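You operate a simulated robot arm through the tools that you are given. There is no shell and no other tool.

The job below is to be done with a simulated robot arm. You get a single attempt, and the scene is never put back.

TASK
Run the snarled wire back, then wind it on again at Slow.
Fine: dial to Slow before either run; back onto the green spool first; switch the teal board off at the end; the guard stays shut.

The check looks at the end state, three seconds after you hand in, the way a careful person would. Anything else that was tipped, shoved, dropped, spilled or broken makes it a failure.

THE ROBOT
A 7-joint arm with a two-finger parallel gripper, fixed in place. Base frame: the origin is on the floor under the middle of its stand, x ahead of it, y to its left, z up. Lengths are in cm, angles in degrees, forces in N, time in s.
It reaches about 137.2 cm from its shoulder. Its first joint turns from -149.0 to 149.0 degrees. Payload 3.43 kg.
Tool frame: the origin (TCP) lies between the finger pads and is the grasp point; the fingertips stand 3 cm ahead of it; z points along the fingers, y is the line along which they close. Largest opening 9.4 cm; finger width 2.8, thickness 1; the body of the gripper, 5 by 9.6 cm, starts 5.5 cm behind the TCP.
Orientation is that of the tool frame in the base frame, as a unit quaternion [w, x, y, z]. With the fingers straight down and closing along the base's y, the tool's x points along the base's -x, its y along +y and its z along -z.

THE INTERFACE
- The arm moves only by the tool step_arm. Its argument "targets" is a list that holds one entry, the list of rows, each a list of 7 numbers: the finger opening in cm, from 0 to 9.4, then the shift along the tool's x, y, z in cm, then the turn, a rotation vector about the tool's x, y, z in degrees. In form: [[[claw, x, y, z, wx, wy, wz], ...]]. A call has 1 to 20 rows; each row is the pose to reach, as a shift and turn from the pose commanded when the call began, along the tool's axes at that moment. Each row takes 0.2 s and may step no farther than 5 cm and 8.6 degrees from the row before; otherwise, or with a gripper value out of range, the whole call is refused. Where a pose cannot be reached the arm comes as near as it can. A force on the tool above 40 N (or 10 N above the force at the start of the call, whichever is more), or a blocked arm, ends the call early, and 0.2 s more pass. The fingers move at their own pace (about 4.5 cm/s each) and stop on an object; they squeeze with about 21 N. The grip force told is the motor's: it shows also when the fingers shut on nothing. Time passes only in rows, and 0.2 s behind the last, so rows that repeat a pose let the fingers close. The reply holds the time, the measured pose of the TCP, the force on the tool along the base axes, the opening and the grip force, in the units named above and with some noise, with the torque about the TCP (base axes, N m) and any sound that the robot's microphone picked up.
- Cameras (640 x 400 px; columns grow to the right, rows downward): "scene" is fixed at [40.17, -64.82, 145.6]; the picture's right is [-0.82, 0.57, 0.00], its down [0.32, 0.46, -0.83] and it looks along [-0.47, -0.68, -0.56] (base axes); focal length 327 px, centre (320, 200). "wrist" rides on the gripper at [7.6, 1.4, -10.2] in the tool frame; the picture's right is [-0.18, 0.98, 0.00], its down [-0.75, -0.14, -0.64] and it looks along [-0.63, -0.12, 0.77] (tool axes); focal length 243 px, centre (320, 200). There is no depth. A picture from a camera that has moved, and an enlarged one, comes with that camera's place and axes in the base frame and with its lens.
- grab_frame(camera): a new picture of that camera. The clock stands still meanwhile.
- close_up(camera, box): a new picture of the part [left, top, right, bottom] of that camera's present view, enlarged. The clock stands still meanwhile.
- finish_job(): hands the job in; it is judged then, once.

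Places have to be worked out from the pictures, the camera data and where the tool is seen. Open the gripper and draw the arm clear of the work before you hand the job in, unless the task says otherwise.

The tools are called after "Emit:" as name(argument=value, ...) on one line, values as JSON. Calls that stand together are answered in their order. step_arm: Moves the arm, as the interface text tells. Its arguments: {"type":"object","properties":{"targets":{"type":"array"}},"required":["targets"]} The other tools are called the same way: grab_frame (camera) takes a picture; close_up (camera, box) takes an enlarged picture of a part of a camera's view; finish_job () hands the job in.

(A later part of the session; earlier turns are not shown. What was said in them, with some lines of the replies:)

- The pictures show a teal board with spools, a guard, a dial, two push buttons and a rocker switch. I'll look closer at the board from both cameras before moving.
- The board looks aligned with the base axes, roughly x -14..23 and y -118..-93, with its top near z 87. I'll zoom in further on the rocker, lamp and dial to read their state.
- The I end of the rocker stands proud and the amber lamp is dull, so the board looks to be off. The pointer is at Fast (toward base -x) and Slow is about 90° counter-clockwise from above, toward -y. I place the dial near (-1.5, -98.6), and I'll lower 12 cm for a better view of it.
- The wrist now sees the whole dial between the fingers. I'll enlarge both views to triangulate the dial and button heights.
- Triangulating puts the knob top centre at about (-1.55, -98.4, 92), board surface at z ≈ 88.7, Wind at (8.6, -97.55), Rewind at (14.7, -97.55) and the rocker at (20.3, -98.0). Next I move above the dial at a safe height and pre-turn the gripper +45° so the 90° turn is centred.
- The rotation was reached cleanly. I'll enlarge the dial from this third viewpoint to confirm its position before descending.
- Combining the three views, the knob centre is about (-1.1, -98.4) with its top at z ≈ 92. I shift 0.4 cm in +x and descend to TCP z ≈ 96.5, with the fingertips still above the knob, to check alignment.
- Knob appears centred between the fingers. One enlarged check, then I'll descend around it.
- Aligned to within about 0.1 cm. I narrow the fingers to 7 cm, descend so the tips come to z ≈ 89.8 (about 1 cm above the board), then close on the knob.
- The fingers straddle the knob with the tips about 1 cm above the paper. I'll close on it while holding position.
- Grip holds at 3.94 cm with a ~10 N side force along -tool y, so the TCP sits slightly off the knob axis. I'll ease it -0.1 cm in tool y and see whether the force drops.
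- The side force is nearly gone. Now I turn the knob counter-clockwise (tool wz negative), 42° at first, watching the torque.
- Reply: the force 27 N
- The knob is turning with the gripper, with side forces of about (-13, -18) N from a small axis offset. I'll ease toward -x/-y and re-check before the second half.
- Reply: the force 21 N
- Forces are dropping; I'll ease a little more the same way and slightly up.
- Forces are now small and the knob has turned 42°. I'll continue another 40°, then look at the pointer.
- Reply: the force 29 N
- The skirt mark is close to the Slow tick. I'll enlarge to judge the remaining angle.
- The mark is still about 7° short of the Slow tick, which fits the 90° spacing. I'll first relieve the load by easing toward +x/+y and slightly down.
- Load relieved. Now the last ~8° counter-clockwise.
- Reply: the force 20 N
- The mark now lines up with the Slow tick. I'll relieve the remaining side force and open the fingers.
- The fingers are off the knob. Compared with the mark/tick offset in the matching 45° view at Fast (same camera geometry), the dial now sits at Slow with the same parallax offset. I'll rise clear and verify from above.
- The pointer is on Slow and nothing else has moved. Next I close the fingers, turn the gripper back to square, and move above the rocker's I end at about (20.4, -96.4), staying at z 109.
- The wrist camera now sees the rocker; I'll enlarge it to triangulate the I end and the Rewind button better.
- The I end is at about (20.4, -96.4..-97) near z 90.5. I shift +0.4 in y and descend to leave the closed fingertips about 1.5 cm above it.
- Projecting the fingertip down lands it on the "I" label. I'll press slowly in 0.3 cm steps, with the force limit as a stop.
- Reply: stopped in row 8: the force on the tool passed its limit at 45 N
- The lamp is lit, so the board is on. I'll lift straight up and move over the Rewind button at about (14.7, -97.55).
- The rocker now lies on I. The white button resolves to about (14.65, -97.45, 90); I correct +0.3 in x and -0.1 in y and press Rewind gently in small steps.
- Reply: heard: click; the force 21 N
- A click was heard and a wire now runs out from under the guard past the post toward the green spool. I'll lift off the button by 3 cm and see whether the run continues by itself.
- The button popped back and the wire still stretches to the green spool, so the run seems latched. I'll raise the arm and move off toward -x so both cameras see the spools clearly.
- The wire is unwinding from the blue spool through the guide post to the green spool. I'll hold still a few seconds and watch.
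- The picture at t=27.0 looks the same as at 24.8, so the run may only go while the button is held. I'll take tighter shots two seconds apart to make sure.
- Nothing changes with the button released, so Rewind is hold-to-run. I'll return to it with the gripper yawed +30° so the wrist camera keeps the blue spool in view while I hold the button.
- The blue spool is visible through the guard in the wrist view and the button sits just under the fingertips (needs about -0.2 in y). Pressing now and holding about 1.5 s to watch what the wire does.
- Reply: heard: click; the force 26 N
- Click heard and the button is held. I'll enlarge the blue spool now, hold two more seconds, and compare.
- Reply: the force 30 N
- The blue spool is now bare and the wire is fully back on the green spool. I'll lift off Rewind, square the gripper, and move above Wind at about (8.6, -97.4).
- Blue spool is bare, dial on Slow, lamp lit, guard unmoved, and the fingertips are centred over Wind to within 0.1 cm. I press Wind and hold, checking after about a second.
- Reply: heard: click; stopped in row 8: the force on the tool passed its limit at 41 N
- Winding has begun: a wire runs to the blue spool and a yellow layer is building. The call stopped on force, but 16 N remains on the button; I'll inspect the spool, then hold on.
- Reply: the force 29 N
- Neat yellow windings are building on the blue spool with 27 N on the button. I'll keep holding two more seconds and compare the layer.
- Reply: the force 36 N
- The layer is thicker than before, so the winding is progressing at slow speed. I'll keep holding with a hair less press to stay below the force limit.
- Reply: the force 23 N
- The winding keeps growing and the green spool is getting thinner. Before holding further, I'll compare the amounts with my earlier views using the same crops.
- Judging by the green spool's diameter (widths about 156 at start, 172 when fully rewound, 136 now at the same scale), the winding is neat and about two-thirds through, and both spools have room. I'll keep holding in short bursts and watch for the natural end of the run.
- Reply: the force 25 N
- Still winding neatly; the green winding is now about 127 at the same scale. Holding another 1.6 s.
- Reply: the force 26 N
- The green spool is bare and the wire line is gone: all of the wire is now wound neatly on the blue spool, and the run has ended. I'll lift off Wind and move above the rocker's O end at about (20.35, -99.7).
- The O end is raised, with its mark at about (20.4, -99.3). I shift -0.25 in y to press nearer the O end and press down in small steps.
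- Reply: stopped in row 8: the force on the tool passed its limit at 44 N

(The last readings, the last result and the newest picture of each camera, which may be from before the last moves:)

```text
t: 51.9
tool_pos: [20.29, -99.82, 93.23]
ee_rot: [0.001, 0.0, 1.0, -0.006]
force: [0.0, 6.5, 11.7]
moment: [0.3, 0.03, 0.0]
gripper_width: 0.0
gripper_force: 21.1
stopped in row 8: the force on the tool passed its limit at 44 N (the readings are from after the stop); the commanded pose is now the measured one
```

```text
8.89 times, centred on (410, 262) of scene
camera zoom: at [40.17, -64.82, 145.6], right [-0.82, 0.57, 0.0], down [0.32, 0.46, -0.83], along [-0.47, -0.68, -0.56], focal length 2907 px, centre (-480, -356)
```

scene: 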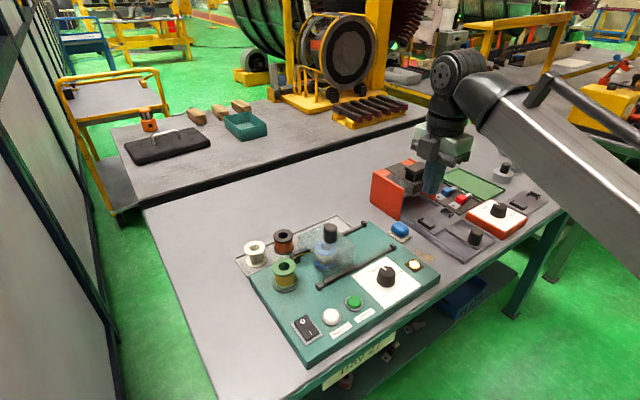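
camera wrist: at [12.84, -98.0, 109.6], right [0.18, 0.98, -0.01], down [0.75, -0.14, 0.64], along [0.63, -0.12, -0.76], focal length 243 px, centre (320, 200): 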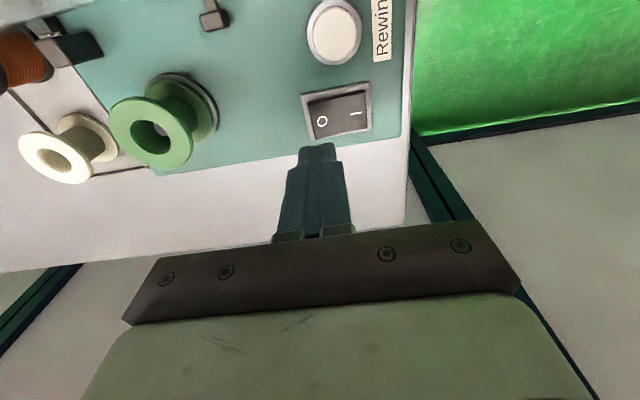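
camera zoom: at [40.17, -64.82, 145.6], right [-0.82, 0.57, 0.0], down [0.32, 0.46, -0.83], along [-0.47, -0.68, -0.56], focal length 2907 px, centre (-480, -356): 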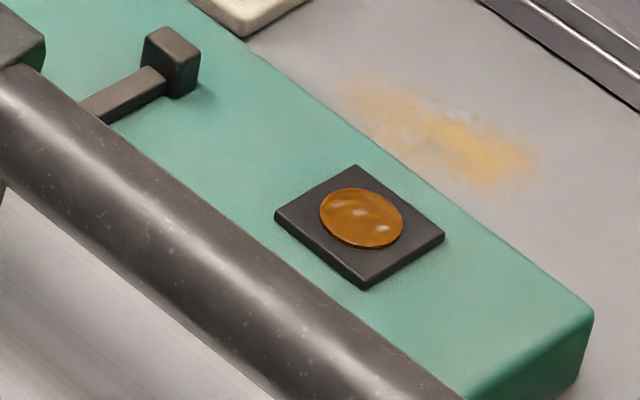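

The lamp is out and the rocker is over to O. I'll lift straight up, open the gripper at height, and move clear toward -x for a final check.

Emit:
step_arm(targets=[[[0, 0, 0, -2.5, 0, 0, 0], [0, 0, 0, -6.5, 0, 0, 0], [0, 0, 0, -11, 0, 0, 0], [0, 0, 0, -15.5, 0, 0, 0], [2, 3, 0.4, -19, 0, 0, 0], [4, 7, 0.8, -20.5, 0, 0, 0], [6, 11.5, 1.2, -21, 0, 0, 0], [8, 16, 1.6, -22, 0, 0, 0], [9, 20.5, 2, -23, 0, 0, 0], [9, 25, 2, -24, 0, 0, 0], [9, 29.5, 2, -25, 0, 0, 0], [9, 29.5, 2, -26, 0, 0, 0]]])

Emit:
grab_frame(camera="scene")

Emit:
close_up(camera="scene", box=[220, 200, 460, 370])

Emit:
close_up(camera="scene", box=[240, 215, 370, 300])

Emit:
grab_frame(camera="wrist")

```text
t: 54.5
tool_pos: [-9.29, -97.58, 119.23]
ee_rot: [0.002, 0.001, 1.0, -0.006]
force: [-0.3, -0.5, -0.5]
moment: [0.02, 0.02, 0.0]
gripper_width: 8.98
gripper_force: 0.0
```

```text
taken
```

scene: 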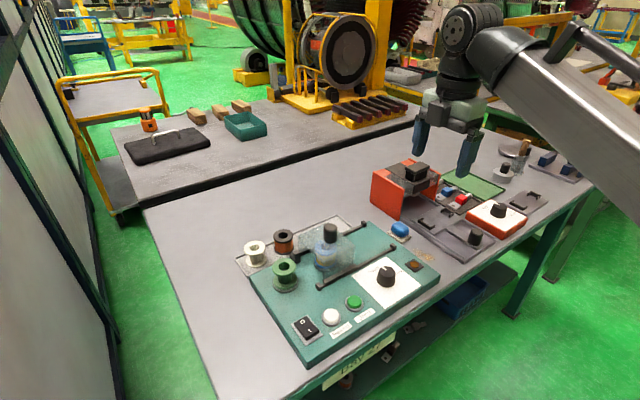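

```text
2.35 times, centred on (340, 285) of scene
camera zoom: at [40.17, -64.82, 145.6], right [-0.82, 0.57, 0.0], down [0.32, 0.46, -0.83], along [-0.47, -0.68, -0.56], focal length 770 px, centre (273, 0)
```

zoom: 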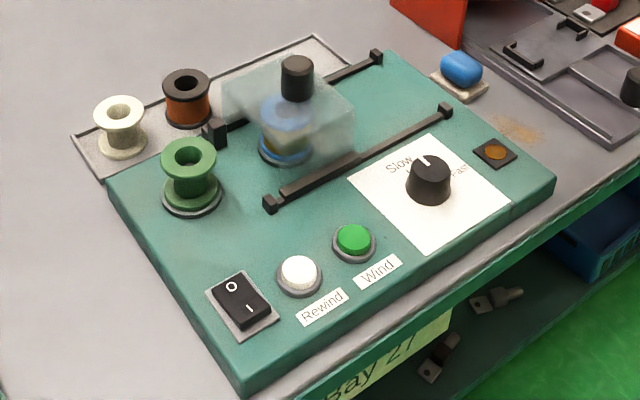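

```text
4.71 times, centred on (305, 258) of scene
camera zoom: at [40.17, -64.82, 145.6], right [-0.82, 0.57, 0.0], down [0.32, 0.46, -0.83], along [-0.47, -0.68, -0.56], focal length 1539 px, centre (391, -71)
```

zoom: 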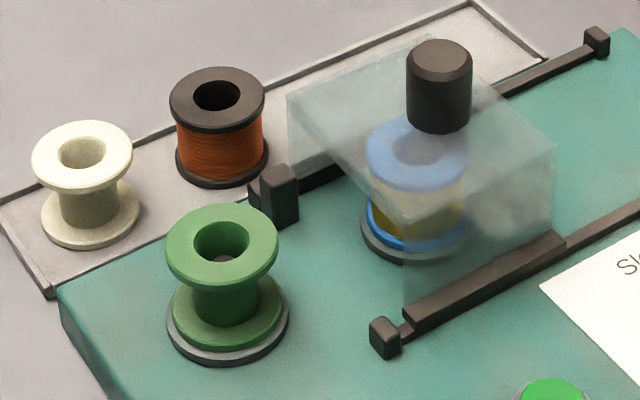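

```text
taken
camera wrist: at [-16.96, -96.01, 129.52], right [0.18, 0.98, -0.01], down [0.75, -0.13, 0.65], along [0.63, -0.13, -0.76], focal length 243 px, centre (320, 200)
```

wrist: 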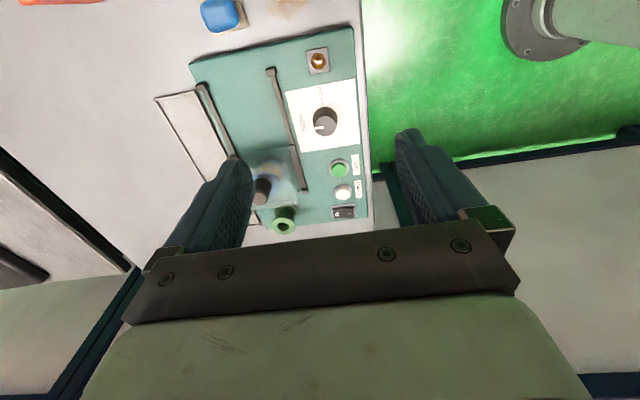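

The final views show the dial on Slow, the rocker on O with the lamp dark, and the guard where it was. The wire is wound neatly on the blue spool, nothing else has moved, and the arm is clear with the gripper open, so I'm handing in.

Emit:
finish_job()

```text
The job is handed in.
```

The snarled wire was run back onto the green spool and wound onto the blue spool again at Slow, and I've handed the job in. No verdict came back with the hand-in.

- **Dial:** I turned it from Fast to Slow before either run, and it is still on Slow.
- **Rewind:** The board was off to begin with, so I switched it on and held Rewind until the blue spool was bare. The button only runs while held, and my first press was too short, so this took two presses.
- **Wind:** I held Wind until the green spool was empty and the run stopped by itself. The new winding looks neat. The blue spool now holds all of the wire, which is more than was on it in the snarl; the task gave no amount, so I wound to the end.
- **Finish:** The teal board is switched off and its lamp is dark. I never touched the guard, and the last pictures show it in the same place, with nothing else moved. The gripper is open and clear of the board.
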